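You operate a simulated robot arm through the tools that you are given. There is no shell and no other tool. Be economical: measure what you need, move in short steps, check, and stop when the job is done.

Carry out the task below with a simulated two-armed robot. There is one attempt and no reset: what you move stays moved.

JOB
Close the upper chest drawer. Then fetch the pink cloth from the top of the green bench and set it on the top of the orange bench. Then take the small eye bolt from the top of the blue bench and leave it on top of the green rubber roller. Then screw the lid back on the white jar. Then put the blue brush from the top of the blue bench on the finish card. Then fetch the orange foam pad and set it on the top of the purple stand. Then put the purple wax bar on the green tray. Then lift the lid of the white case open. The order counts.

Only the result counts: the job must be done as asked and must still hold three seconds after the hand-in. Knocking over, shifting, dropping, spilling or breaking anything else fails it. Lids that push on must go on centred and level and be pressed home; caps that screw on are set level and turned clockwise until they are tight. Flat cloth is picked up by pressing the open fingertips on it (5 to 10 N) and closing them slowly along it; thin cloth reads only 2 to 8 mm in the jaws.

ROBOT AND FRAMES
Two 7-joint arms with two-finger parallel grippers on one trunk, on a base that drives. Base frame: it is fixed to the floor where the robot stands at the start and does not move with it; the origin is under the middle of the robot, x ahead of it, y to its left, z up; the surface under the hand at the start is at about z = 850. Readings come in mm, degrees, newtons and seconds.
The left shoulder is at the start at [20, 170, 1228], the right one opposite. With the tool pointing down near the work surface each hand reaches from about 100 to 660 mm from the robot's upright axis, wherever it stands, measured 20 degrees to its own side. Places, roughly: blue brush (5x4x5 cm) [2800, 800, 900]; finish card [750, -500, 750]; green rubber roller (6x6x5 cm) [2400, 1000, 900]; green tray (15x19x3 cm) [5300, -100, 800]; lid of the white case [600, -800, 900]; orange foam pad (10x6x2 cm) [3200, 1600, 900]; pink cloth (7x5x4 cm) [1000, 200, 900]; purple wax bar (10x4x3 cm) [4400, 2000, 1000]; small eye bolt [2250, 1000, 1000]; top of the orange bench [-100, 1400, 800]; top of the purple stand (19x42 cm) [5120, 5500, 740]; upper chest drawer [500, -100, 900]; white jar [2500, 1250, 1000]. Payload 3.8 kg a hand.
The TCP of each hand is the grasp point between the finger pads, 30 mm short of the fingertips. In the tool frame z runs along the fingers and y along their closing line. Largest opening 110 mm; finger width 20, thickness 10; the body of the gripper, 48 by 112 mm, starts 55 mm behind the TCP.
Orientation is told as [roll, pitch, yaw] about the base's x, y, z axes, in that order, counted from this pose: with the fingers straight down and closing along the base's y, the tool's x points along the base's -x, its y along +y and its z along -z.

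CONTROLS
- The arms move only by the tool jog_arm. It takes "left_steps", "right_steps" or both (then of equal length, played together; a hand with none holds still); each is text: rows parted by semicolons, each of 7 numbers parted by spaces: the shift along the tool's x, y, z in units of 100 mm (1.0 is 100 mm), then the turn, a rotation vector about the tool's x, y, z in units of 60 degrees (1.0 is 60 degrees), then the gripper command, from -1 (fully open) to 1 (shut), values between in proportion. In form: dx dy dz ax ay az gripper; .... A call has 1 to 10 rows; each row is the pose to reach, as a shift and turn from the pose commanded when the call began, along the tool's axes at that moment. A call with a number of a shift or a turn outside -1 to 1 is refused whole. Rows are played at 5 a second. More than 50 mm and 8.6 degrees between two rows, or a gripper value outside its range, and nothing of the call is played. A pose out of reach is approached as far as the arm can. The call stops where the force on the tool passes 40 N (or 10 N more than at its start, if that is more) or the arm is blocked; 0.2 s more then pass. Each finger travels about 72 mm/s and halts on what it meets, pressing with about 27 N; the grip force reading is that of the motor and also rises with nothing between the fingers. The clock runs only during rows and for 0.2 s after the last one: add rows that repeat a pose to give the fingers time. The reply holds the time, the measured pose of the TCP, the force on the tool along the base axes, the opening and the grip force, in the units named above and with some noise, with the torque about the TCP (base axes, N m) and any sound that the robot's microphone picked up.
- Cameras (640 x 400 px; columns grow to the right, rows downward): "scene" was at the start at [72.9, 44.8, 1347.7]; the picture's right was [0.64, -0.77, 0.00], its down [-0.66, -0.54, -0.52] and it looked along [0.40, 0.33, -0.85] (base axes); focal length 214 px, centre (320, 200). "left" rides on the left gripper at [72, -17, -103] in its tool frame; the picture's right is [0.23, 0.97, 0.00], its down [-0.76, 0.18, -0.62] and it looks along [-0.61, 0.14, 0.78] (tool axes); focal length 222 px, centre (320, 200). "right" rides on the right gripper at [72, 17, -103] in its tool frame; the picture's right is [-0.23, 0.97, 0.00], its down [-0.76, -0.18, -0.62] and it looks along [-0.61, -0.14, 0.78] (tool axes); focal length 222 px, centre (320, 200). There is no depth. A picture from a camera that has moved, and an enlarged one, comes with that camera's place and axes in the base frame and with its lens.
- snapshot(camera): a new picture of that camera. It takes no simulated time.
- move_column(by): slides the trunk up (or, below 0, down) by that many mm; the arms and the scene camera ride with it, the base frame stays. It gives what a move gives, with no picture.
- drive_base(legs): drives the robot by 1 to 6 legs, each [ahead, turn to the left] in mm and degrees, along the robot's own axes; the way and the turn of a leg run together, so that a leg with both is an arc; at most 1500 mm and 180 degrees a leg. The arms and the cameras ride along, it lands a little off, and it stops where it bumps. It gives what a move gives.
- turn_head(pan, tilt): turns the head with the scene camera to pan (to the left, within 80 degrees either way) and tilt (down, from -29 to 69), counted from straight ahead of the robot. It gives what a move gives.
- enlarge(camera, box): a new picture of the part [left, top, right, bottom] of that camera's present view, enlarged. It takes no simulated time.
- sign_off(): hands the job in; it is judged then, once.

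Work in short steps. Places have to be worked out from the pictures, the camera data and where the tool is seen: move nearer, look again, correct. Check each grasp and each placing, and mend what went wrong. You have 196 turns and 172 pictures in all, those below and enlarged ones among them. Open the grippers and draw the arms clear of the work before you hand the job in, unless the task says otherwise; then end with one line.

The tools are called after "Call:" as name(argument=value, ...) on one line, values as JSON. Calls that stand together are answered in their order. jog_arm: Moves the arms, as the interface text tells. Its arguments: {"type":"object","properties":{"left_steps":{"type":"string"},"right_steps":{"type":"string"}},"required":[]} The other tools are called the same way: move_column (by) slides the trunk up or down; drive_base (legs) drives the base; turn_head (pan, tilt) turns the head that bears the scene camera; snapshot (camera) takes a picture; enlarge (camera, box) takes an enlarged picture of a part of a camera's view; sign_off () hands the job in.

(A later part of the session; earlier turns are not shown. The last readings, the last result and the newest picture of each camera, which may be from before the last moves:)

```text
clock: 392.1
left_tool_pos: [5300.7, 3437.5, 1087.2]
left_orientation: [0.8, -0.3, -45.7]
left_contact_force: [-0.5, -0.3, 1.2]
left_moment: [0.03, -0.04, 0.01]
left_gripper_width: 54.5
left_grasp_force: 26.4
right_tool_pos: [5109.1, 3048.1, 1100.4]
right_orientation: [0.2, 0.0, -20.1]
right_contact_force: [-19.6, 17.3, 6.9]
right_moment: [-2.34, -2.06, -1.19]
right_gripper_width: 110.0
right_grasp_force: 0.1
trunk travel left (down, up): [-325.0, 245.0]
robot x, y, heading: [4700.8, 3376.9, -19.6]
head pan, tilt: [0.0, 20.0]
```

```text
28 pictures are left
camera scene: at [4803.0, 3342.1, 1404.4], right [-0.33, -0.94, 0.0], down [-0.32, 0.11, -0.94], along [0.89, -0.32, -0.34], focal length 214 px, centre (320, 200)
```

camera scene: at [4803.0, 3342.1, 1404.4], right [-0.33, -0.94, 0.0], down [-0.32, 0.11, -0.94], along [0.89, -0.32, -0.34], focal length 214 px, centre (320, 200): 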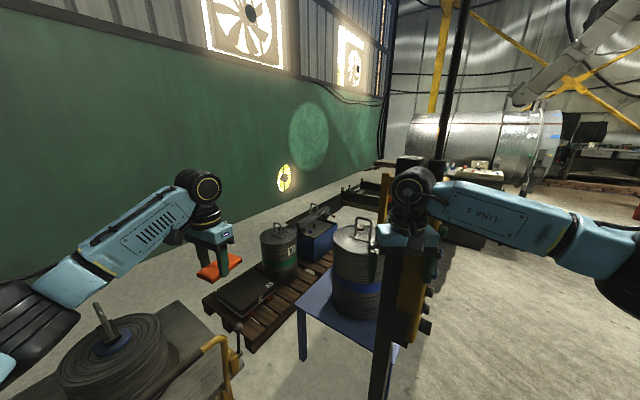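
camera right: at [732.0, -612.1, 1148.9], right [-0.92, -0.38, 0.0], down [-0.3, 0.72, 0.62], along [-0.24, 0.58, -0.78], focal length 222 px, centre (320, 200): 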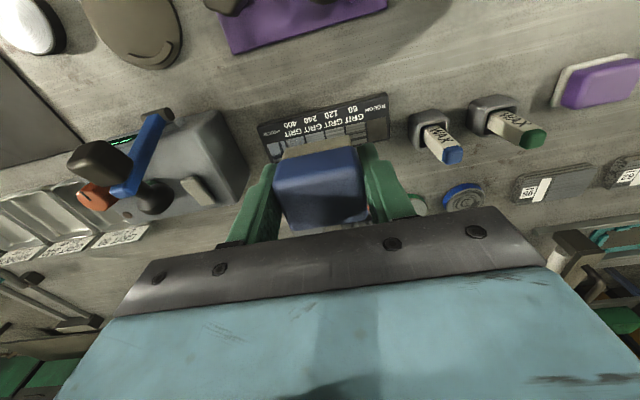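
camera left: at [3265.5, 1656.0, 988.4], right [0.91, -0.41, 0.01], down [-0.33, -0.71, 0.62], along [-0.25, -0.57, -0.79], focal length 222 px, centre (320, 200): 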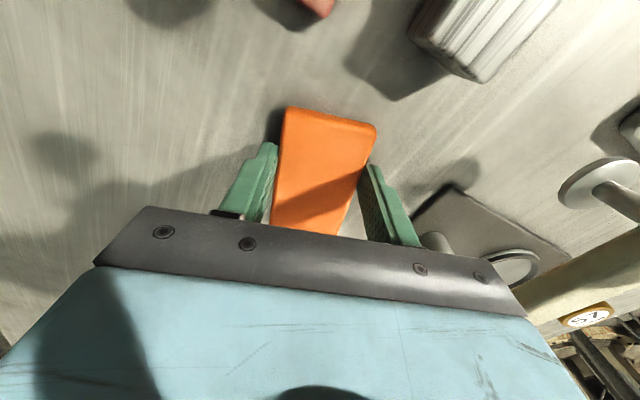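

The right gripper met a post (≈[5180,2985]); I turn back at once, retreat, and then look towards the right where open floor leads round to the corridor.

Call:
drive_base(legs=[[0, 25], [-450, 0], [0, -65]])

Call:
turn_head(pan=0, tilt=22)

Call:
snapshot(camera="scene")

```text
clock: 399.0
left_tool_pos: [4744.9, 2973.0, 1085.4]
left_orientation: [0.8, -0.1, -88.1]
left_contact_force: [-0.1, -0.1, -0.3]
left_moment: [-0.03, 0.01, 0.0]
left_gripper_width: 54.8
left_grasp_force: 26.8
right_tool_pos: [4341.5, 2816.7, 1097.7]
right_orientation: [0.3, 0.1, -62.5]
right_contact_force: [0.2, -0.3, -0.5]
right_moment: [-0.01, 0.01, 0.0]
right_gripper_width: 109.9
right_grasp_force: 0.1
trunk travel left (down, up): [-325.0, 245.0]
robot x, y, heading: [4258.6, 3333.8, -62.2]
head pan, tilt: [0.0, 20.0]
```

```text
clock: 399.6
left_tool_pos: [4743.8, 2973.6, 1085.7]
left_orientation: [0.8, 0.1, -88.2]
left_contact_force: [-0.2, 0.3, 0.5]
left_moment: [0.01, -0.02, -0.04]
left_gripper_width: 54.6
left_grasp_force: 26.7
right_tool_pos: [4341.5, 2815.3, 1098.0]
right_orientation: [0.3, 0.2, -62.6]
right_contact_force: [0.0, 0.0, 0.4]
right_moment: [0.0, -0.01, -0.03]
right_gripper_width: 109.9
right_grasp_force: 0.0
trunk travel left (down, up): [-325.0, 245.0]
robot x, y, heading: [4263.7, 3334.3, -62.0]
head pan, tilt: [0.0, 22.0]
```

```text
27 pictures are left
camera scene: at [4313.2, 3238.5, 1400.7], right [-0.88, -0.47, 0.0], down [-0.18, 0.33, -0.93], along [0.43, -0.82, -0.37], focal length 214 px, centre (320, 200)
```

scene: 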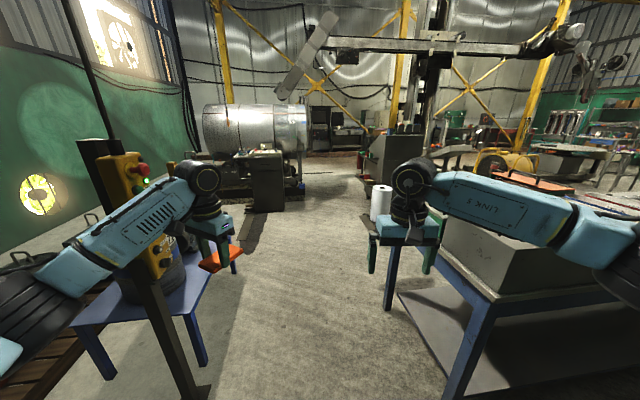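

Now the layout is clear: an open aisle runs along heading −52°, and beyond the pallets I can cut left into the wall corridor and come back to the stand. I drive 2.6 m along the aisle, turn left, and check.

Call:
drive_base(legs=[[0, 10], [1500, 0], [1100, 0], [0, 90]])

Call:
snapshot(camera="scene")

```text
clock: 403.7
left_tool_pos: [5097.7, 2646.6, 1083.0]
left_orientation: [0.6, 0.5, -79.2]
left_contact_force: [5.6, 7.1, 0.8]
left_moment: [-0.55, 0.38, -0.04]
left_gripper_width: 54.7
left_grasp_force: 27.4
right_tool_pos: [4734.1, 2429.1, 1098.3]
right_orientation: [0.7, 0.3, -52.9]
right_contact_force: [0.7, -0.8, -1.8]
right_moment: [0.09, 0.06, -0.04]
right_gripper_width: 109.7
right_grasp_force: 0.1
trunk travel left (down, up): [-325.0, 245.0]
robot x, y, heading: [4570.4, 2929.3, -52.5]
head pan, tilt: [0.0, 22.0]
heard: click
stopped in leg 2: the robot was blocked; the commanded pose is now the measured one
```

```text
26 pictures are left
camera scene: at [4631.8, 2837.3, 1400.9], right [-0.79, -0.61, -0.01], down [-0.22, 0.3, -0.93], along [0.57, -0.73, -0.37], focal length 214 px, centre (320, 200)
```

scene: 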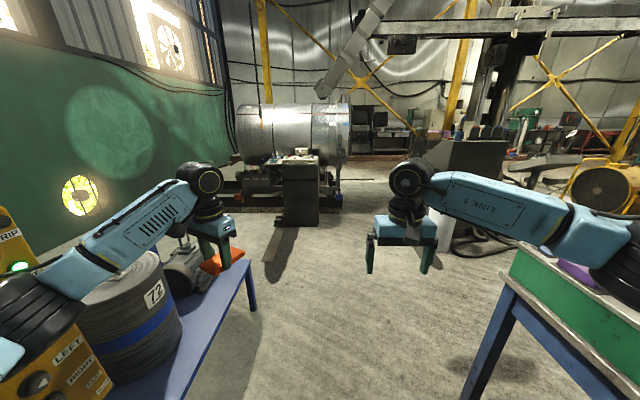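

The left arm touched the control pedestal. I back off, shift right by ~280 mm and pass it with more clearance.

Call:
drive_base(legs=[[-250, 0], [0, -32], [523, 0], [0, 32], [1000, 0], [900, 0]])

Call:
drive_base(legs=[[0, 90]])

Call:
snapshot(camera="scene")

```text
clock: 420.5
left_tool_pos: [6182.9, 779.4, 1081.9]
left_orientation: [0.3, 0.3, -78.8]
left_contact_force: [0.2, 0.1, 0.3]
left_moment: [0.01, 0.0, 0.0]
left_gripper_width: 54.7
left_grasp_force: 27.6
right_tool_pos: [5815.0, 558.9, 1098.3]
right_orientation: [0.2, 0.4, -52.8]
right_contact_force: [-0.1, 0.2, 0.1]
right_moment: [-0.01, 0.0, -0.04]
right_gripper_width: 109.8
right_grasp_force: 0.0
trunk travel left (down, up): [-325.0, 245.0]
robot x, y, heading: [5645.2, 1054.7, -52.5]
head pan, tilt: [0.0, 22.0]
```

```text
clock: 424.8
left_tool_pos: [5925.1, 1595.7, 1081.8]
left_orientation: [0.3, 0.4, 11.2]
left_contact_force: [-0.4, -0.8, -0.4]
left_moment: [0.01, 0.01, -0.02]
left_gripper_width: 54.8
left_grasp_force: 27.2
right_tool_pos: [6146.3, 1225.7, 1097.7]
right_orientation: [0.3, 0.3, 37.2]
right_contact_force: [0.3, -0.6, 0.8]
right_moment: [-0.03, -0.03, 0.0]
right_gripper_width: 110.0
right_grasp_force: 0.1
trunk travel left (down, up): [-325.0, 245.0]
robot x, y, heading: [5649.3, 1058.7, 37.5]
head pan, tilt: [0.0, 22.0]
```

```text
25 pictures are left
camera scene: at [5736.0, 1129.4, 1400.7], right [0.61, -0.79, 0.0], down [-0.3, -0.23, -0.93], along [0.73, 0.57, -0.37], focal length 214 px, centre (320, 200)
```

scene: 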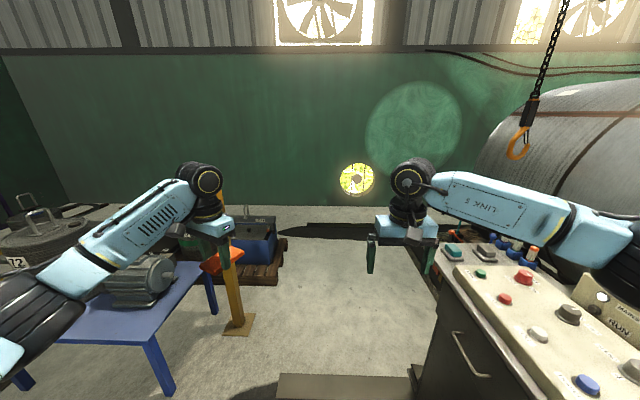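

There's a slab on the floor right ahead near the control desk; I look down to see whether it is flat.

Call:
turn_head(pan=0, tilt=55)

Call:
snapshot(camera="scene")

```text
clock: 425.7
left_tool_pos: [5925.8, 1594.8, 1080.8]
left_orientation: [0.4, 0.4, 11.1]
left_contact_force: [0.4, -0.8, 0.0]
left_moment: [0.01, 0.02, 0.05]
left_gripper_width: 54.8
left_grasp_force: 27.2
right_tool_pos: [6145.6, 1225.9, 1098.2]
right_orientation: [0.3, 0.3, 37.1]
right_contact_force: [0.0, 0.4, 0.4]
right_moment: [-0.03, 0.01, -0.03]
right_gripper_width: 109.8
right_grasp_force: 0.0
trunk travel left (down, up): [-325.0, 245.0]
robot x, y, heading: [5644.4, 1057.4, 37.6]
head pan, tilt: [0.0, 55.0]
```

```text
24 pictures are left
camera scene: at [5719.7, 1116.6, 1351.9], right [0.61, -0.79, 0.0], down [-0.65, -0.5, -0.57], along [0.45, 0.35, -0.82], focal length 214 px, centre (320, 200)
```

scene: 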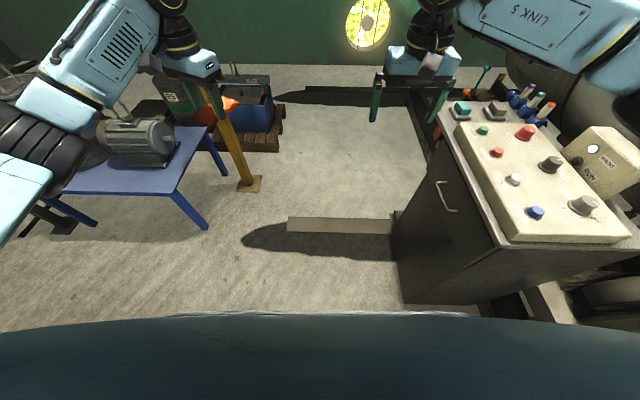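

The raised plank by the desk, the blue table's leg and a yellow post leave a slalom about 0.55 m wide. I take it in measured legs, checking the pose between.

Call:
drive_base(legs=[[0, 48.6], [689, 0], [0, -48.1]])

Call:
snapshot(camera="scene")

```text
clock: 434.0
left_tool_pos: [5927.1, 2288.2, 1082.5]
left_orientation: [0.3, 0.3, 13.5]
left_contact_force: [0.8, -0.2, -0.4]
left_moment: [0.01, 0.01, 0.01]
left_gripper_width: 54.7
left_grasp_force: 26.6
right_tool_pos: [6162.6, 1930.1, 1098.1]
right_orientation: [0.3, 0.2, 39.5]
right_contact_force: [0.4, 0.8, -0.4]
right_moment: [0.02, 0.02, -0.01]
right_gripper_width: 109.7
right_grasp_force: 0.0
trunk travel left (down, up): [-325.0, 245.0]
robot x, y, heading: [5671.5, 1740.3, 39.8]
head pan, tilt: [0.0, 55.0]
```

```text
23 pictures are left
camera scene: at [5741.0, 1802.3, 1351.8], right [0.64, -0.77, 0.0], down [-0.63, -0.53, -0.57], along [0.44, 0.37, -0.82], focal length 214 px, centre (320, 200)
```

scene: 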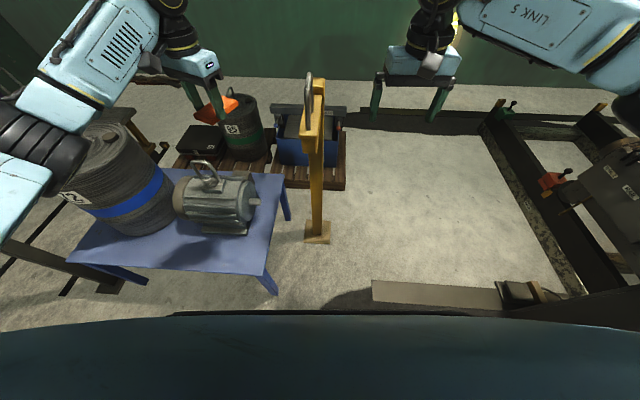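

Measured gaps are tight (≈0.46 m between pole and plank end, both low on the floor). I try the centre line slowly; the base stops if it bumps.

Call:
drive_base(legs=[[0, -1.8], [489, 0], [0, -49.5], [250, 0]])

```text
clock: 436.1
left_tool_pos: [6073.9, 2382.7, 1082.4]
left_orientation: [0.4, 0.4, 12.0]
left_contact_force: [-0.1, -1.0, 0.6]
left_moment: [0.08, 0.0, 0.0]
left_gripper_width: 54.9
left_grasp_force: 26.8
right_tool_pos: [6298.7, 2016.0, 1099.0]
right_orientation: [0.4, 0.3, 37.9]
right_contact_force: [-1.2, 0.4, -0.3]
right_moment: [0.01, -0.03, 0.0]
right_gripper_width: 110.0
right_grasp_force: 0.1
trunk travel left (down, up): [-325.0, 245.0]
robot x, y, heading: [5804.5, 1843.5, 38.7]
head pan, tilt: [0.0, 55.0]
stopped in leg 2: the robot was blocked; the commanded pose is now the measured one
```

Blocked – either by the table leg or the plank. To tell which, I back up, shift to e2≈2450 (away from the leg) and try across the plank line.

Call:
drive_base(legs=[[-320, 0], [0, -90.7], [330, 0], [0, 90], [900, 0]])

```text
clock: 452.1
left_tool_pos: [6750.6, 2429.5, 1079.5]
left_orientation: [0.3, 0.6, 9.7]
left_contact_force: [0.4, 0.2, -1.5]
left_moment: [0.06, -0.01, 0.02]
left_gripper_width: 54.7
left_grasp_force: 27.2
right_tool_pos: [6961.7, 2055.3, 1097.2]
right_orientation: [0.2, 0.5, 35.6]
right_contact_force: [-1.0, 0.2, 0.7]
right_moment: [0.01, -0.01, -0.05]
right_gripper_width: 109.9
right_grasp_force: 0.0
trunk travel left (down, up): [-325.0, 245.0]
robot x, y, heading: [6459.7, 1901.7, 36.8]
head pan, tilt: [0.0, 55.0]
```

The plank does not obstruct. I continue: past the pallet end, into the wall corridor, then back along it towards the stand.

Call:
drive_base(legs=[[0, -37.4], [433, 0], [0, 38.6], [1160, 0], [0, 90], [1500, 0]])

Call:
turn_head(pan=0, tilt=25)

Call:
snapshot(camera="scene")

```text
clock: 474.4
left_tool_pos: [6428.3, 4106.7, 1079.0]
left_orientation: [0.3, 0.6, 97.5]
left_contact_force: [-0.1, 0.4, -0.5]
left_moment: [0.0, 0.0, -0.02]
left_gripper_width: 54.6
left_grasp_force: 27.3
right_tool_pos: [6810.6, 4303.5, 1097.4]
right_orientation: [0.2, 0.4, 123.5]
right_contact_force: [0.4, 0.1, 0.6]
right_moment: [-0.02, 0.03, 0.01]
right_gripper_width: 110.1
right_grasp_force: 0.0
trunk travel left (down, up): [-325.0, 245.0]
robot x, y, heading: [6942.5, 3793.6, 124.1]
head pan, tilt: [0.0, 55.0]
```

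```text
clock: 475.4
left_tool_pos: [6427.9, 4105.9, 1079.4]
left_orientation: [0.3, 0.6, 97.4]
left_contact_force: [0.1, 0.6, -1.0]
left_moment: [-0.02, 0.0, 0.01]
left_gripper_width: 54.8
left_grasp_force: 27.3
right_tool_pos: [6810.9, 4303.0, 1096.4]
right_orientation: [0.2, 0.4, 123.4]
right_contact_force: [-0.3, -0.8, 0.3]
right_moment: [0.03, -0.02, 0.03]
right_gripper_width: 110.1
right_grasp_force: 0.0
trunk travel left (down, up): [-325.0, 245.0]
robot x, y, heading: [6948.2, 3794.9, 123.7]
head pan, tilt: [0.0, 25.0]
```

```text
22 pictures are left
camera scene: at [6881.1, 3888.7, 1395.8], right [0.83, 0.56, 0.0], down [0.24, -0.35, -0.91], along [-0.51, 0.75, -0.42], focal length 214 px, centre (320, 200)
```

scene: 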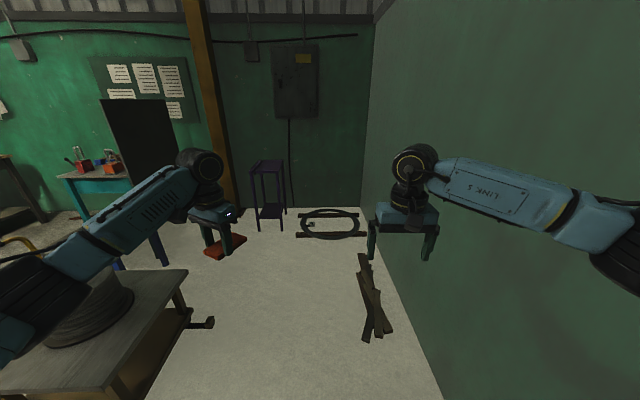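

The purple stand is in clear view ahead on open floor. I drive to [5589,5258], facing it, staying clear of the planks by the wall.

Call:
drive_base(legs=[[0, 9.2], [1000, 0], [990, 0], [0, -5]])

Call:
turn_head(pan=20, tilt=45)

Call:
snapshot(camera="scene")

```text
clock: 485.0
left_tool_pos: [5098.9, 5359.8, 1079.7]
left_orientation: [0.2, 0.6, 107.1]
left_contact_force: [0.1, 0.3, 0.0]
left_moment: [-0.04, 0.02, -0.01]
left_gripper_width: 54.5
left_grasp_force: 27.0
right_tool_pos: [5441.3, 5618.2, 1095.5]
right_orientation: [0.2, 0.5, 133.1]
right_contact_force: [0.5, 0.7, 0.1]
right_moment: [-0.05, -0.02, 0.0]
right_gripper_width: 109.8
right_grasp_force: 0.1
trunk travel left (down, up): [-325.0, 245.0]
robot x, y, heading: [5664.4, 5136.8, 133.7]
head pan, tilt: [0.0, 25.0]
stopped in leg 3: the robot was blocked; the commanded pose is now the measured one
```

```text
clock: 485.9
left_tool_pos: [5101.6, 5358.1, 1080.3]
left_orientation: [0.3, 0.6, 107.1]
left_contact_force: [0.0, -0.1, -0.2]
left_moment: [0.0, -0.02, 0.01]
left_gripper_width: 54.7
left_grasp_force: 27.1
right_tool_pos: [5444.2, 5615.9, 1098.2]
right_orientation: [0.1, 0.4, 133.2]
right_contact_force: [-0.2, -0.3, -0.5]
right_moment: [0.0, 0.04, 0.02]
right_gripper_width: 109.8
right_grasp_force: 0.0
trunk travel left (down, up): [-325.0, 245.0]
robot x, y, heading: [5664.3, 5138.8, 134.0]
head pan, tilt: [20.0, 45.0]
```

```text
21 pictures are left
camera scene: at [5575.0, 5189.4, 1365.3], right [0.44, 0.9, 0.0], down [0.63, -0.31, -0.71], along [-0.64, 0.31, -0.71], focal length 214 px, centre (320, 200)
```

scene: 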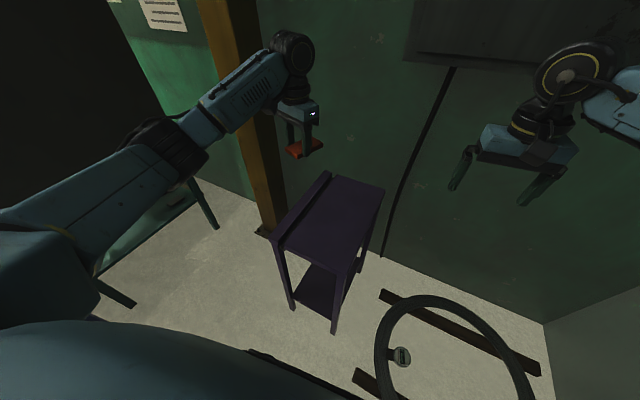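

The base stopped at the hose, close enough. Stand top centre ≈[5108,5488], long axis 131°, near end ≈[5246,5316]. I lower the trunk 110 mm and bring the pad over [5167,5406], aligned.

Call:
move_column(by=-110)

Call:
jog_arm(left_steps="-0.06 -0.2 0 0 0 -0.1 1; -0.12 -0.4 0 0 0 -0.2 1; -0.18 -0.58 0 0 0 -0.3 1; -0.255 -0.77 0 0 0 -0.4 1; -0.255 -0.77 0.2 0 0 -0.4 1; -0.255 -0.77 0.4 0 0 -0.4 1; -0.255 -0.77 0.6 0 0 -0.4 1; -0.255 -0.77 0.8 0 0 -0.4 1")

Call:
snapshot(camera="left")

Call:
snapshot(camera="scene")

```text
clock: 487.3
left_tool_pos: [5101.6, 5357.1, 970.1]
left_orientation: [0.4, 0.5, 107.2]
left_contact_force: [0.0, -0.3, -0.1]
left_moment: [0.0, 0.02, -0.02]
left_gripper_width: 54.8
left_grasp_force: 26.9
right_tool_pos: [5443.7, 5616.2, 988.0]
right_orientation: [0.3, 0.4, 133.1]
right_contact_force: [0.8, -0.3, 0.6]
right_moment: [0.01, 0.0, 0.05]
right_gripper_width: 109.9
right_grasp_force: 0.1
trunk travel left (down, up): [-215.0, 355.0]
robot x, y, heading: [5662.1, 5139.6, 134.1]
head pan, tilt: [20.0, 45.0]
```

```text
clock: 489.1
left_tool_pos: [5167.5, 5404.8, 888.7]
left_orientation: [0.5, 0.4, 131.2]
left_contact_force: [0.9, 0.5, -1.3]
left_moment: [0.0, 0.02, 0.02]
left_gripper_width: 54.6
left_grasp_force: 27.1
right_tool_pos: [5444.4, 5615.1, 987.4]
right_orientation: [0.3, 0.3, 133.2]
right_contact_force: [0.4, 0.1, -0.8]
right_moment: [-0.02, -0.01, -0.02]
right_gripper_width: 110.1
right_grasp_force: 0.0
trunk travel left (down, up): [-215.0, 355.0]
robot x, y, heading: [5665.8, 5132.0, 134.0]
head pan, tilt: [20.0, 45.0]
```

```text
20 pictures are left
camera left: at [5227.4, 5361.9, 992.5], right [-0.58, -0.81, 0.01], down [-0.63, 0.46, 0.62], along [-0.51, 0.35, -0.78], focal length 222 px, centre (320, 200)
```

left: 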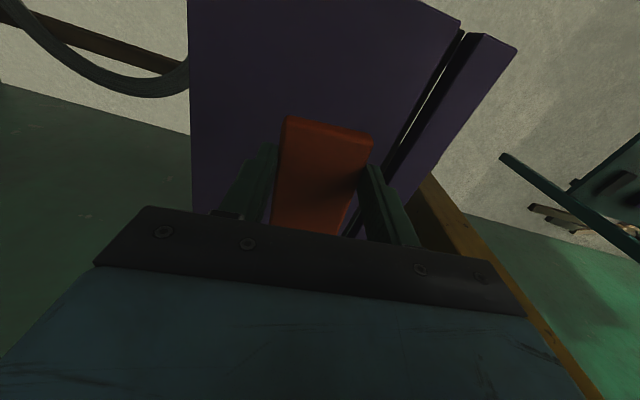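

```text
19 pictures are left
camera scene: at [5575.2, 5189.1, 1255.3], right [0.44, 0.9, 0.0], down [0.64, -0.31, -0.71], along [-0.64, 0.31, -0.71], focal length 214 px, centre (320, 200)
```

scene: 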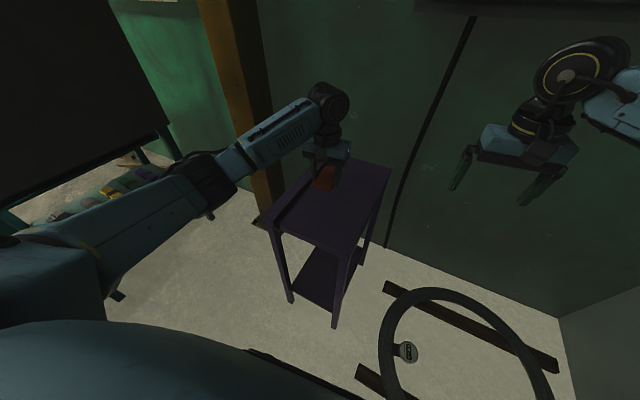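

Pad is over the stand top with margin on all sides. I lower 100 mm and then feel down.

Call:
jog_arm(left_steps="0 0 0.25 0 0 0 1; 0 0 0.5 0 0 0 1; 0 0 0.7 0 0 0 1; 0 0 0.85 0 0 0 1; 0 0 0.95 0 0 0 1")

Call:
jog_arm(left_steps="0 0 0.04 0 0 0 1; 0 0 0.08 0 0 0 1; 0 0 0.12 0 0 0 1; 0 0 0.15 0 0 0 1; 0 0 0.18 0 0 0 1; 0 0 0.2 0 0 0 1; 0 0 0.22 0 0 0 1; 0 0 0.24 0 0 0 1; 0 0 0.26 0 0 0 1; 0 0 0.28 0 0 0 1")

```text
clock: 490.3
left_tool_pos: [5166.0, 5400.8, 793.6]
left_orientation: [0.5, 0.4, 131.2]
left_contact_force: [-0.3, -0.2, -0.5]
left_moment: [0.03, 0.02, 0.01]
left_gripper_width: 54.3
left_grasp_force: 27.0
right_tool_pos: [5444.2, 5616.1, 987.1]
right_orientation: [0.3, 0.3, 133.1]
right_contact_force: [-0.5, 0.0, 0.4]
right_moment: [-0.03, 0.01, -0.01]
right_gripper_width: 110.0
right_grasp_force: 0.1
trunk travel left (down, up): [-215.0, 355.0]
robot x, y, heading: [5665.5, 5137.5, 133.9]
head pan, tilt: [20.0, 45.0]
```

```text
clock: 492.5
left_tool_pos: [5165.9, 5403.2, 773.7]
left_orientation: [0.6, -0.4, 131.2]
left_contact_force: [5.8, -6.9, 14.6]
left_moment: [-0.33, -0.24, -0.02]
left_gripper_width: 54.8
left_grasp_force: 26.9
right_tool_pos: [5445.2, 5614.4, 988.1]
right_orientation: [0.3, 0.3, 133.2]
right_contact_force: [0.5, 0.0, -0.1]
right_moment: [0.01, 0.01, -0.01]
right_gripper_width: 110.0
right_grasp_force: 0.0
trunk travel left (down, up): [-215.0, 355.0]
robot x, y, heading: [5666.0, 5136.6, 133.8]
head pan, tilt: [20.0, 45.0]
stopped in row 10 (left hand): the force on the tool passed its limit at 40 N (the readings are from after the stop); the commanded pose is now the measured one
```

Contact at TCP ≈ 774, as expected. I ease off, open, and rise; then check.

Call:
jog_arm(left_steps="0 0 -0.015 0 0 0 1; 0 0 -0.015 0 0 0 0; 0 0 -0.015 0 0 0 -0.2; 0 0 -0.015 0 0 0 -0.35; 0 0 -0.015 0 0 0 -0.35; 0 0 -0.15 0 0 0 -0.35; 0 0 -0.45 0 0 0 -0.35; 0 0 -0.75 0 0 0 -0.35; 0 0 -1 0 0 0 -0.35")

Call:
jog_arm(left_steps="0 0 -0.4 0 0 0 -0.35; 0 0 -0.8 0 0 0 -0.35; 0 0 -1 0 0 0 -0.35; 0.3 0 -1 0 0 0 -1; 0.6 0 -1 0 0 0 -1; 1 0 -1 0 0 0 -1")

Call:
move_column(by=110)

Call:
enlarge(camera="scene", box=[240, 140, 420, 290])

```text
clock: 494.5
left_tool_pos: [5166.2, 5404.2, 869.8]
left_orientation: [0.5, -0.2, 131.4]
left_contact_force: [-0.2, -0.1, -0.1]
left_moment: [0.05, 0.0, 0.02]
left_gripper_width: 74.3
left_grasp_force: 0.1
right_tool_pos: [5444.7, 5615.7, 987.9]
right_orientation: [0.2, 0.4, 133.1]
right_contact_force: [-0.2, -0.3, 1.1]
right_moment: [-0.02, -0.05, 0.02]
right_gripper_width: 109.8
right_grasp_force: 0.0
trunk travel left (down, up): [-215.0, 355.0]
robot x, y, heading: [5664.7, 5137.3, 133.9]
head pan, tilt: [20.0, 45.0]
```

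```text
clock: 495.9
left_tool_pos: [5231.4, 5329.6, 970.5]
left_orientation: [0.5, -0.2, 131.3]
left_contact_force: [-0.1, -0.8, 0.4]
left_moment: [0.0, -0.01, 0.0]
left_gripper_width: 109.9
left_grasp_force: 0.0
right_tool_pos: [5443.2, 5614.5, 988.0]
right_orientation: [0.2, 0.4, 133.1]
right_contact_force: [0.9, 0.5, 0.9]
right_moment: [0.0, -0.03, 0.0]
right_gripper_width: 110.1
right_grasp_force: 0.1
trunk travel left (down, up): [-215.0, 355.0]
robot x, y, heading: [5663.0, 5141.8, 133.9]
head pan, tilt: [20.0, 45.0]
```

```text
clock: 497.4
left_tool_pos: [5230.9, 5329.4, 1079.6]
left_orientation: [0.5, -0.1, 131.2]
left_contact_force: [-0.6, 0.1, 0.4]
left_moment: [0.04, 0.0, 0.01]
left_gripper_width: 109.9
left_grasp_force: 0.1
right_tool_pos: [5444.7, 5617.1, 1097.3]
right_orientation: [0.3, 0.4, 133.2]
right_contact_force: [-0.3, -0.7, 0.1]
right_moment: [-0.03, -0.01, 0.0]
right_gripper_width: 109.9
right_grasp_force: 0.1
trunk travel left (down, up): [-325.0, 245.0]
robot x, y, heading: [5661.5, 5137.1, 133.8]
head pan, tilt: [20.0, 45.0]
```

```text
2.67 times, centred on (330, 215) of scene
camera zoom: at [5575.1, 5189.1, 1365.2], right [0.44, 0.9, 0.0], down [0.64, -0.31, -0.71], along [-0.64, 0.31, -0.71], focal length 572 px, centre (293, 160)
```

zoom: 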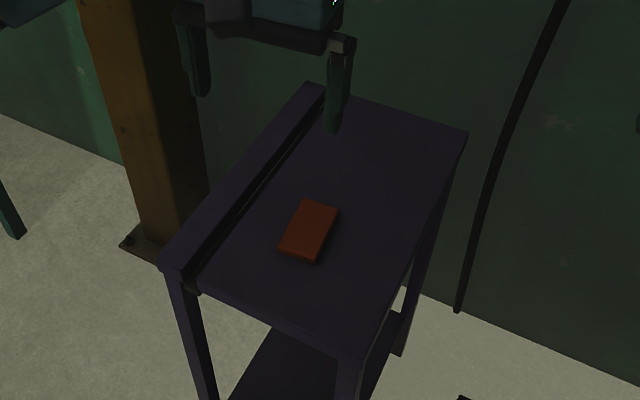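

The pad is on the stand. Now the purple wax bar (≈[4350,1950] at the blue bench's end). I drive back out through the corridor.

Call:
drive_base(legs=[[-300, 0], [0, -180], [0, -4], [1500, 0], [1460, 0], [0, -92]])

```text
clock: 520.4
left_tool_pos: [8311.7, 2663.3, 1096.7]
left_orientation: [2.2, -0.9, -48.3]
left_contact_force: [0.0, -0.3, 0.3]
left_moment: [0.01, 0.0, 0.01]
left_gripper_width: 110.0
left_grasp_force: 0.1
right_tool_pos: [8108.8, 2377.2, 1100.7]
right_orientation: [2.3, -0.5, -45.8]
right_contact_force: [-0.3, -0.5, -0.9]
right_moment: [0.01, 0.01, 0.04]
right_gripper_width: 110.0
right_grasp_force: 0.1
trunk travel left (down, up): [-325.0, 245.0]
robot x, y, heading: [7858.4, 2806.4, -45.1]
head pan, tilt: [20.0, 45.0]
stopped in leg 5: the robot was blocked; the commanded pose is now the measured one
```

Blocked by something low near the wall at about the right place anyway. I back off a little, turn and go on.

Call:
drive_base(legs=[[-100, 0], [0, -97], [1250, 0]])

```text
clock: 528.4
left_tool_pos: [7205.5, 2126.4, 1078.5]
left_orientation: [0.2, 0.0, -147.0]
left_contact_force: [0.5, 0.6, 0.1]
left_moment: [-0.01, 0.03, -0.02]
left_gripper_width: 110.1
left_grasp_force: 0.1
right_tool_pos: [6952.8, 2373.7, 1096.6]
right_orientation: [0.2, 0.4, -145.1]
right_contact_force: [0.1, -0.4, 0.9]
right_moment: [-0.05, 0.08, 0.0]
right_gripper_width: 110.0
right_grasp_force: 0.0
trunk travel left (down, up): [-325.0, 245.0]
robot x, y, heading: [7416.9, 2579.5, -144.1]
head pan, tilt: [20.0, 45.0]
stopped in leg 3: the robot was blocked; the commanded pose is now the measured one
```

Clipped the pallet's corner side; I back up, shift 220 mm away from it, and continue.

Call:
drive_base(legs=[[-200, 0], [0, 92], [220, 0], [0, -90], [1034, 0]])

```text
clock: 544.1
left_tool_pos: [6739.2, 1417.8, 1079.6]
left_orientation: [0.2, 0.0, -143.6]
left_contact_force: [0.0, 0.2, 0.1]
left_moment: [0.01, 0.03, 0.01]
left_gripper_width: 110.2
left_grasp_force: 0.1
right_tool_pos: [6472.0, 1648.8, 1096.3]
right_orientation: [0.2, 0.5, -141.7]
right_contact_force: [0.1, -0.3, -0.7]
right_moment: [-0.01, -0.04, 0.03]
right_gripper_width: 110.0
right_grasp_force: 0.0
trunk travel left (down, up): [-325.0, 245.0]
robot x, y, heading: [6920.9, 1891.1, -140.3]
head pan, tilt: [20.0, 45.0]
```

Through. I retrace the slalom, cross back to the aisle and go to the blue bench's end.

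Call:
drive_base(legs=[[0, -41], [462, 0], [0, 39.4], [872, 0], [0, -78], [1500, 0]])

Call:
drive_base(legs=[[0, 78]])

Call:
turn_head(pan=10, tilt=38)

Call:
snapshot(camera="scene")

```text
clock: 565.5
left_tool_pos: [4125.3, 2518.8, 1081.1]
left_orientation: [0.2, 0.0, 134.3]
left_contact_force: [0.3, 0.1, 0.2]
left_moment: [0.0, 0.0, 0.03]
left_gripper_width: 109.6
left_grasp_force: 0.1
right_tool_pos: [4317.4, 2815.0, 1096.7]
right_orientation: [0.2, 0.5, 136.2]
right_contact_force: [0.5, -0.5, -0.1]
right_moment: [-0.02, 0.01, -0.01]
right_gripper_width: 110.0
right_grasp_force: 0.1
trunk travel left (down, up): [-325.0, 245.0]
robot x, y, heading: [4614.1, 2400.2, 137.1]
head pan, tilt: [20.0, 45.0]
```

```text
clock: 569.3
left_tool_pos: [4419.3, 1939.4, 1079.4]
left_orientation: [0.2, 0.0, -145.4]
left_contact_force: [0.7, -0.5, -0.5]
left_moment: [0.0, 0.01, -0.01]
left_gripper_width: 109.8
left_grasp_force: 0.1
right_tool_pos: [4159.0, 2180.7, 1097.2]
right_orientation: [0.1, 0.5, -143.4]
right_contact_force: [-0.3, 0.0, -0.3]
right_moment: [0.01, 0.02, -0.02]
right_gripper_width: 110.2
right_grasp_force: 0.1
trunk travel left (down, up): [-325.0, 245.0]
robot x, y, heading: [4609.7, 2401.3, -142.4]
head pan, tilt: [20.0, 45.0]
```

```text
clock: 570.0
left_tool_pos: [4418.7, 1939.5, 1079.6]
left_orientation: [0.3, -0.1, -145.4]
left_contact_force: [-0.5, 0.3, -0.6]
left_moment: [-0.03, 0.04, -0.01]
left_gripper_width: 110.3
left_grasp_force: 0.1
right_tool_pos: [4160.4, 2178.4, 1097.6]
right_orientation: [0.2, 0.4, -143.4]
right_contact_force: [0.0, -0.5, -0.3]
right_moment: [0.0, 0.0, -0.01]
right_gripper_width: 110.2
right_grasp_force: 0.0
trunk travel left (down, up): [-325.0, 245.0]
robot x, y, heading: [4615.6, 2402.5, -142.4]
head pan, tilt: [10.0, 38.0]
```

```text
17 pictures are left
camera scene: at [4540.0, 2327.7, 1375.5], right [-0.74, 0.67, 0.0], down [0.42, 0.45, -0.79], along [-0.53, -0.58, -0.62], focal length 214 px, centre (320, 200)
```

scene: 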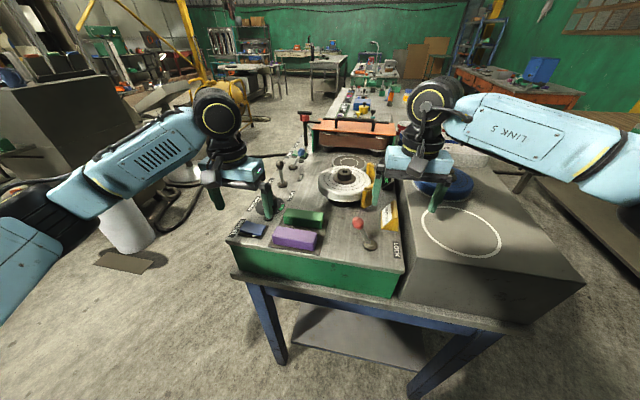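

The purple wax bar sits on the wax station near [4351,2031]. I look with the left camera for its direction and neighbours.

Call:
jog_arm(left_steps="0.2 0 -0.2 0 0 0 -1; 0.4 -0.2 -0.4 0 0 0 -1; 0.6 -0.3 -0.6 0 0 0 -1")

Call:
snapshot(camera="left")

Call:
enlarge(camera="scene", box=[220, 180, 360, 280])

```text
clock: 570.8
left_tool_pos: [4451.3, 1998.1, 1141.2]
left_orientation: [0.2, 0.0, -145.4]
left_contact_force: [1.0, 0.4, 0.5]
left_moment: [-0.01, 0.02, -0.02]
left_gripper_width: 109.9
left_grasp_force: 0.0
right_tool_pos: [4159.7, 2179.1, 1096.6]
right_orientation: [0.3, 0.4, -143.6]
right_contact_force: [0.0, 0.1, -1.4]
right_moment: [0.01, 0.02, 0.0]
right_gripper_width: 110.0
right_grasp_force: 0.0
trunk travel left (down, up): [-325.0, 245.0]
robot x, y, heading: [4614.7, 2399.6, -142.4]
head pan, tilt: [10.0, 38.0]
```

```text
16 pictures are left
camera left: at [4502.2, 2053.3, 1244.8], right [0.74, -0.67, 0.0], down [-0.53, -0.58, 0.62], along [-0.42, -0.46, -0.78], focal length 222 px, centre (320, 200)
```

left: 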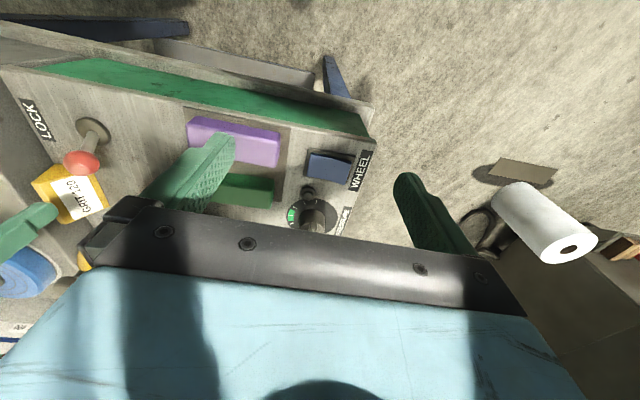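

```text
4.00 times, centred on (290, 230) of scene
camera zoom: at [4540.6, 2328.0, 1375.6], right [-0.74, 0.67, 0.0], down [0.41, 0.45, -0.79], along [-0.53, -0.58, -0.62], focal length 858 px, centre (440, 80)
```

zoom: 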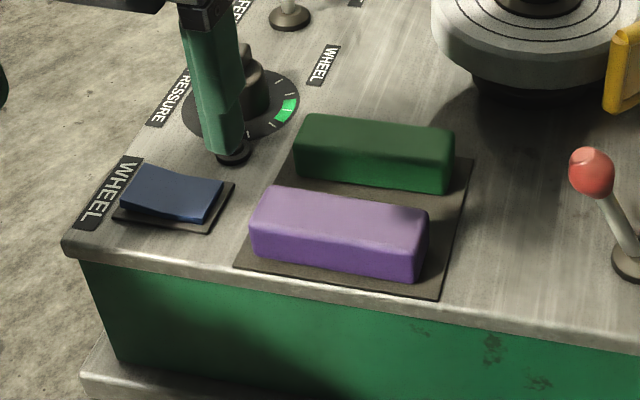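

Bar top ≈[4356,2042,1003], long axis ≈124°, only ~19 mm from the green bar. I'll grip across its width at yaw ≈ −56° with jaws at 56 mm, offset to the free side. First I turn the hand over it.

Call:
jog_arm(left_steps="-0.04 -0.08 0 0 0 -0.125 -0.5; -0.08 -0.15 0 0 0 -0.25 -0.02; -0.13 -0.23 0 0 0 -0.375 -0.02; -0.17 -0.3 0 0 0 -0.5 -0.02; -0.21 -0.38 0 0 0 -0.625 -0.02; -0.25 -0.45 0 0 0 -0.75 -0.02")

```text
clock: 572.2
left_tool_pos: [4404.2, 2021.3, 1139.0]
left_orientation: [0.3, -0.1, -100.3]
left_contact_force: [0.7, 0.2, 0.1]
left_moment: [0.01, -0.02, -0.02]
left_gripper_width: 56.1
left_grasp_force: 0.0
right_tool_pos: [4159.0, 2178.7, 1096.5]
right_orientation: [0.2, 0.6, -143.6]
right_contact_force: [1.0, -0.6, -0.2]
right_moment: [0.01, -0.01, -0.01]
right_gripper_width: 110.2
right_grasp_force: 0.0
trunk travel left (down, up): [-325.0, 245.0]
robot x, y, heading: [4612.7, 2400.6, -142.5]
head pan, tilt: [10.0, 38.0]
```

I complete the turn above the bar and look.

Call:
jog_arm(left_steps="0.02 -0.08 0 0 0 -0.125 -0.02; 0.05 -0.16 0 0 0 -0.25 -0.02; 0.07 -0.25 0 0 0 -0.375 -0.02; 0.1 -0.33 0 0 0 -0.5 -0.02; 0.12 -0.41 0 0 0 -0.625 -0.02; 0.144 -0.494 0.1 0 0 -0.74 -0.02; 0.144 -0.494 0.3 0 0 -0.74 -0.02; 0.144 -0.494 0.5 0 0 -0.74 -0.02")

Call:
snapshot(camera="left")

```text
clock: 574.0
left_tool_pos: [4359.0, 2044.9, 1087.8]
left_orientation: [0.0, -0.2, -55.9]
left_contact_force: [-1.1, 0.1, 0.1]
left_moment: [0.0, -0.02, -0.05]
left_gripper_width: 56.1
left_grasp_force: 0.0
right_tool_pos: [4159.4, 2179.4, 1096.5]
right_orientation: [0.2, 0.5, -143.5]
right_contact_force: [0.1, -0.1, -0.6]
right_moment: [0.0, 0.03, -0.01]
right_gripper_width: 110.0
right_grasp_force: 0.1
trunk travel left (down, up): [-325.0, 245.0]
robot x, y, heading: [4614.9, 2401.4, -142.2]
head pan, tilt: [10.0, 38.0]
```

```text
14 pictures are left
camera left: at [4304.5, 2094.1, 1191.9], right [0.68, 0.73, 0.0], down [0.57, -0.53, 0.63], along [0.46, -0.43, -0.78], focal length 222 px, centre (320, 200)
```

left: 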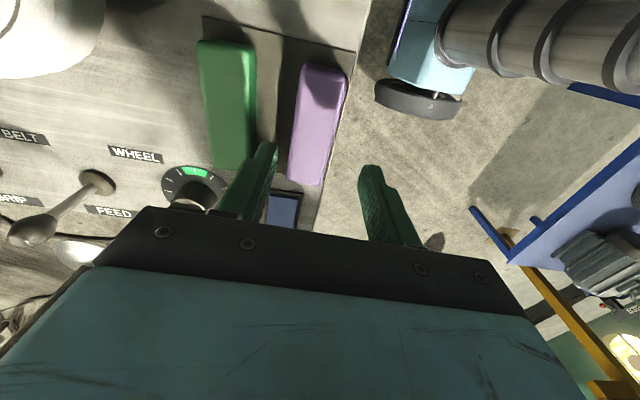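

Centred with ~30 mm clear to the green bar. I lower to TCP ≈1008 and close.

Call:
jog_arm(left_steps="0.02 0 0.25 0 0 0 -0.02; 0.02 0 0.5 0 0 0 -0.02; 0.02 0 0.68 0 0 0 -0.02; 0.02 0 0.76 0 0 0 -0.02; 0.02 0 0.8 0 0 0 -0.02; 0.02 0 0.8 0 0 0 0.3; 0.02 0 0.8 0 0 0 1; 0.02 0 0.8 0 0 0 1")

Call:
jog_arm(left_steps="0 0 -0.03 0 0 0 1; 0 0 -0.08 0 0 0 1; 0 0 -0.16 0 0 0 1; 0 0 -0.26 0 0 0 1; 0 0 -0.38 0 0 0 1; 0 0 -0.52 0 0 0 1; 0 0 -0.66 0 0 0 1; 0 0 -0.8 0 0 0 1; 0 0 -0.9 0 0 0 1; 0 0 -1 0 0 0 1")

Call:
snapshot(camera="left")

```text
clock: 575.8
left_tool_pos: [4354.8, 2041.7, 1013.1]
left_orientation: [-0.8, 0.1, -55.8]
left_contact_force: [-17.0, -13.6, 32.4]
left_moment: [-0.92, 1.74, 0.19]
left_gripper_width: 45.9
left_grasp_force: 26.8
right_tool_pos: [4160.2, 2178.7, 1097.3]
right_orientation: [0.2, 0.6, -143.5]
right_contact_force: [-0.5, -0.1, 0.5]
right_moment: [0.01, 0.01, -0.03]
right_gripper_width: 109.9
right_grasp_force: 0.1
trunk travel left (down, up): [-325.0, 245.0]
robot x, y, heading: [4618.4, 2401.5, -142.5]
head pan, tilt: [10.0, 38.0]
```

```text
clock: 578.0
left_tool_pos: [4356.7, 2044.6, 1109.1]
left_orientation: [0.1, -0.1, -56.0]
left_contact_force: [-0.3, -0.7, -1.5]
left_moment: [0.0, 0.05, 0.04]
left_gripper_width: 35.4
left_grasp_force: 27.0
right_tool_pos: [4159.4, 2179.4, 1096.6]
right_orientation: [0.2, 0.4, -143.5]
right_contact_force: [-0.4, -0.2, 0.2]
right_moment: [0.02, 0.01, 0.04]
right_gripper_width: 110.1
right_grasp_force: 0.0
trunk travel left (down, up): [-325.0, 245.0]
robot x, y, heading: [4616.2, 2403.9, -142.1]
head pan, tilt: [10.0, 38.0]
```

```text
13 pictures are left
camera left: at [4302.8, 2096.0, 1213.3], right [0.68, 0.73, 0.0], down [0.57, -0.53, 0.63], along [0.46, -0.43, -0.78], focal length 222 px, centre (320, 200)
```

left: 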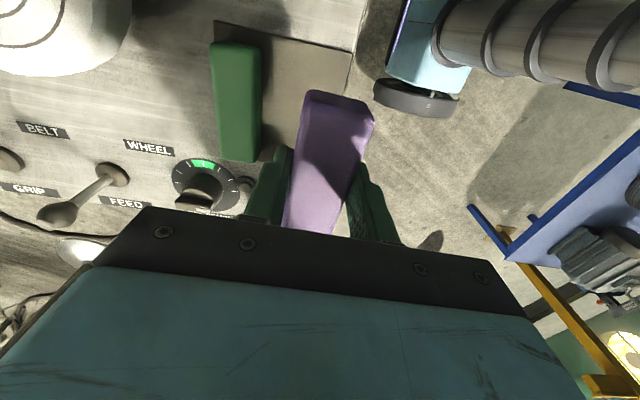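

The bar is held (35 mm). I drive down the aisle and look for the green tray near [5300,−100].

Call:
jog_arm(left_steps="0 0.2 -0.2 0 0 0 1; 0 0.4 -0.4 0 0 0 1; 0 0.5 -0.6 0 0 0 1")

Call:
drive_base(legs=[[0, 90], [1250, 0], [0, -42]])

Call:
turn_head(pan=0, tilt=25)

Call:
snapshot(camera="scene")

```text
clock: 578.8
left_tool_pos: [4398.7, 2073.1, 1169.2]
left_orientation: [0.1, -0.2, -56.0]
left_contact_force: [0.4, 0.8, -2.0]
left_moment: [0.02, -0.01, 0.0]
left_gripper_width: 35.6
left_grasp_force: 27.1
right_tool_pos: [4159.9, 2180.1, 1097.3]
right_orientation: [0.2, 0.5, -143.5]
right_contact_force: [-0.4, -0.3, -1.2]
right_moment: [-0.01, -0.04, -0.04]
right_gripper_width: 110.2
right_grasp_force: 0.1
trunk travel left (down, up): [-325.0, 245.0]
robot x, y, heading: [4618.9, 2406.9, -142.4]
head pan, tilt: [10.0, 38.0]
```

```text
clock: 590.9
left_tool_pos: [5504.3, 1057.0, 1170.1]
left_orientation: [0.0, -0.3, -7.0]
left_contact_force: [-0.8, -0.7, -1.9]
left_moment: [0.0, 0.03, -0.01]
left_gripper_width: 35.8
left_grasp_force: 27.0
right_tool_pos: [5268.2, 945.6, 1096.4]
right_orientation: [0.2, 0.5, -94.3]
right_contact_force: [-0.2, 0.3, -0.3]
right_moment: [0.0, 0.0, 0.0]
right_gripper_width: 110.0
right_grasp_force: 0.0
trunk travel left (down, up): [-325.0, 245.0]
robot x, y, heading: [5398.0, 1436.7, -93.1]
head pan, tilt: [10.0, 38.0]
```

```text
clock: 591.7
left_tool_pos: [5505.4, 1056.3, 1169.3]
left_orientation: [0.1, -0.2, -6.9]
left_contact_force: [0.3, 0.6, -1.8]
left_moment: [0.02, -0.03, -0.01]
left_gripper_width: 35.7
left_grasp_force: 27.0
right_tool_pos: [5269.0, 946.1, 1096.8]
right_orientation: [0.2, 0.5, -94.3]
right_contact_force: [0.4, 0.8, 0.1]
right_moment: [0.03, -0.01, 0.0]
right_gripper_width: 110.2
right_grasp_force: 0.0
trunk travel left (down, up): [-325.0, 245.0]
robot x, y, heading: [5400.0, 1437.1, -93.3]
head pan, tilt: [0.0, 25.0]
```

```text
12 pictures are left
camera scene: at [5391.5, 1325.4, 1395.8], right [-1.0, 0.06, 0.0], down [0.02, 0.42, -0.91], along [-0.05, -0.9, -0.42], focal length 214 px, centre (320, 200)
```

scene: 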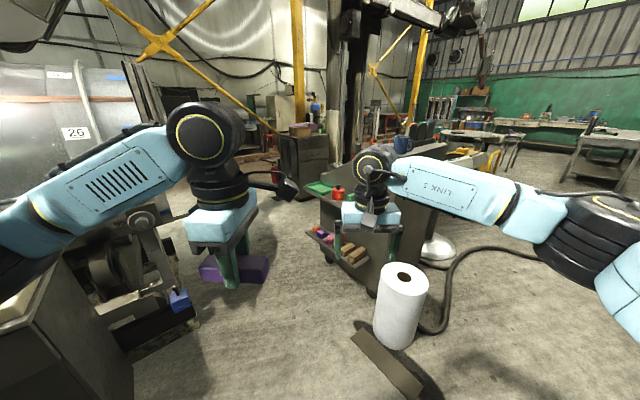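

The green tray (with other things beside it) is on top of a grey cart near [5324,−167]. I drive to [5580,300] and face it.

Call:
drive_base(legs=[[0, 12], [1150, 0], [0, -61]])

Call:
turn_head(pan=12, tilt=42)

Call:
snapshot(camera="scene")

```text
clock: 601.0
left_tool_pos: [5361.4, -28.4, 1170.3]
left_orientation: [0.1, -0.1, -55.0]
left_contact_force: [-0.5, 0.5, -1.9]
left_moment: [0.01, 0.01, -0.01]
left_gripper_width: 35.8
left_grasp_force: 27.3
right_tool_pos: [5120.8, 72.6, 1097.8]
right_orientation: [0.2, 0.5, -142.6]
right_contact_force: [-0.3, -0.6, -0.1]
right_moment: [0.01, -0.03, 0.01]
right_gripper_width: 109.8
right_grasp_force: 0.0
trunk travel left (down, up): [-325.0, 245.0]
robot x, y, heading: [5575.7, 299.6, -141.6]
head pan, tilt: [0.0, 25.0]
```

```text
clock: 601.8
left_tool_pos: [5360.8, -28.8, 1169.5]
left_orientation: [0.1, -0.2, -55.1]
left_contact_force: [0.7, 0.8, -2.5]
left_moment: [0.01, 0.04, 0.01]
left_gripper_width: 35.6
left_grasp_force: 26.1
right_tool_pos: [5121.6, 72.4, 1096.1]
right_orientation: [0.3, 0.5, -142.5]
right_contact_force: [-0.2, -0.1, -0.7]
right_moment: [-0.01, 0.04, 0.02]
right_gripper_width: 109.9
right_grasp_force: 0.1
trunk travel left (down, up): [-325.0, 245.0]
robot x, y, heading: [5575.0, 300.2, -141.4]
head pan, tilt: [12.0, 42.0]
```

```text
11 pictures are left
camera scene: at [5503.3, 227.5, 1369.6], right [-0.77, 0.64, 0.0], down [0.43, 0.52, -0.74], along [-0.47, -0.57, -0.67], focal length 214 px, centre (320, 200)
```

scene: 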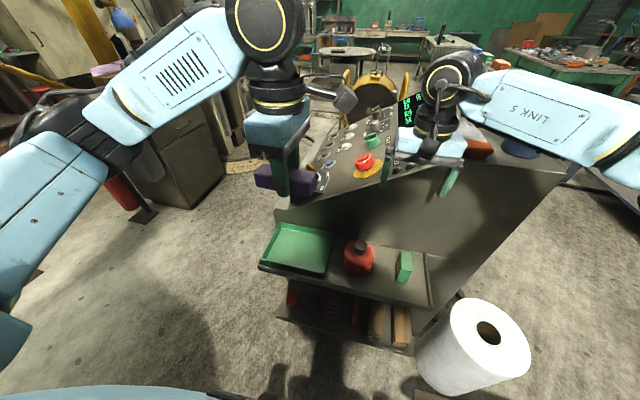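

The tray is on the console's front ledge (centre ≈[5311,−111]). I enlarge to judge clearance to the console behind it.

Call:
enlarge(camera="scene", box=[240, 150, 440, 300])

Call:
snapshot(camera="left")

```text
2.67 times, centred on (340, 225) of scene
camera zoom: at [5503.3, 227.5, 1369.6], right [-0.77, 0.64, 0.0], down [0.43, 0.52, -0.74], along [-0.47, -0.57, -0.67], focal length 572 px, centre (267, 133)
```

zoom: 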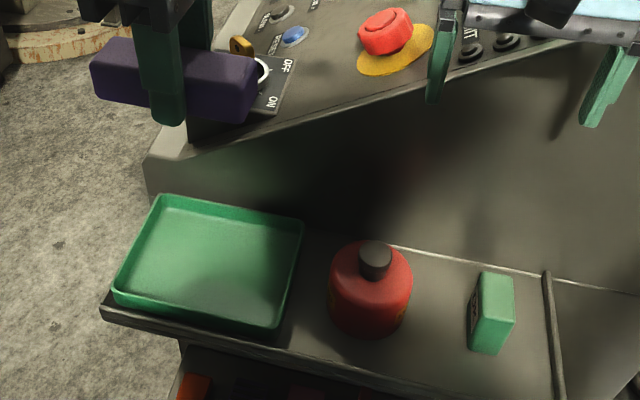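

```text
9 pictures are left
camera left: at [5305.7, 20.0, 1272.9], right [0.67, 0.74, 0.0], down [0.58, -0.52, 0.63], along [0.47, -0.42, -0.78], focal length 222 px, centre (320, 200)
```

left: 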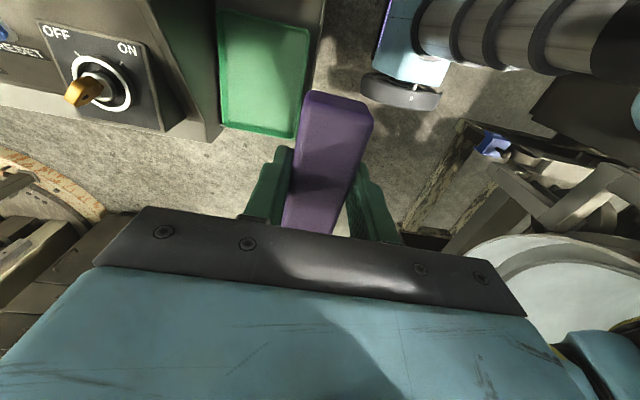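

The console's top edge (z≈1000) overhangs the tray's back, so I'll set the bar in the tray's front-left part with the hand turned square to the console (yaw −142°). I rotate and move over it.

Call:
jog_arm(left_steps="-0.06 -0.06 0 0 0 0.125 1; -0.12 -0.12 0 0 0 0.25 1; -0.18 -0.18 0 0 0 0.375 1; -0.24 -0.24 0 0 0 0.5 1; -0.3 -0.3 0 0 0 0.625 1; -0.35 -0.37 0 0 0 0.75 1")

```text
clock: 603.2
left_tool_pos: [5351.6, -79.5, 1169.2]
left_orientation: [0.1, -0.1, -100.3]
left_contact_force: [0.4, 0.1, -2.2]
left_moment: [-0.01, -0.01, 0.02]
left_gripper_width: 35.9
left_grasp_force: 27.2
right_tool_pos: [5121.2, 73.1, 1097.6]
right_orientation: [0.1, 0.5, -142.5]
right_contact_force: [-0.9, 0.0, 0.5]
right_moment: [0.02, 0.0, 0.03]
right_gripper_width: 109.9
right_grasp_force: 0.0
trunk travel left (down, up): [-325.0, 245.0]
robot x, y, heading: [5572.2, 306.7, -141.7]
head pan, tilt: [12.0, 42.0]
```

I finish the turn, lower some, and check with the left camera.

Call:
jog_arm(left_steps="-0.1 0 0 0 0 0.125 1; -0.2 0 0 0 0 0.25 1; -0.3 -0.01 0 0 0 0.375 1; -0.4 -0.01 0 0 0 0.5 1; -0.496 -0.017 0 0 0 0.625 1; -0.496 -0.017 0.2 0 0 0.695 1; -0.496 -0.017 0.5 0 0 0.695 1; -0.496 -0.017 0.8 0 0 0.695 1; -0.496 -0.017 1 0 0 0.695 1")

Call:
snapshot(camera="left")

```text
clock: 605.2
left_tool_pos: [5342.7, -130.4, 1069.9]
left_orientation: [0.2, 0.1, -141.8]
left_contact_force: [-0.2, -0.2, -1.7]
left_moment: [0.01, 0.01, 0.01]
left_gripper_width: 35.6
left_grasp_force: 27.1
right_tool_pos: [5120.5, 73.2, 1097.1]
right_orientation: [0.2, 0.5, -142.6]
right_contact_force: [0.1, -0.3, -1.4]
right_moment: [0.0, -0.01, -0.03]
right_gripper_width: 110.0
right_grasp_force: 0.1
trunk travel left (down, up): [-325.0, 245.0]
robot x, y, heading: [5576.3, 303.3, -141.3]
head pan, tilt: [12.0, 42.0]
```

```text
8 pictures are left
camera left: at [5388.7, -73.4, 1174.0], right [0.78, -0.63, 0.0], down [-0.49, -0.61, 0.62], along [-0.39, -0.49, -0.78], focal length 222 px, centre (320, 200)
```

left: 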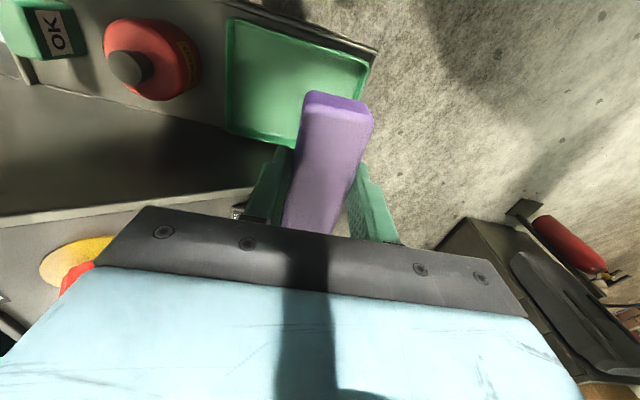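

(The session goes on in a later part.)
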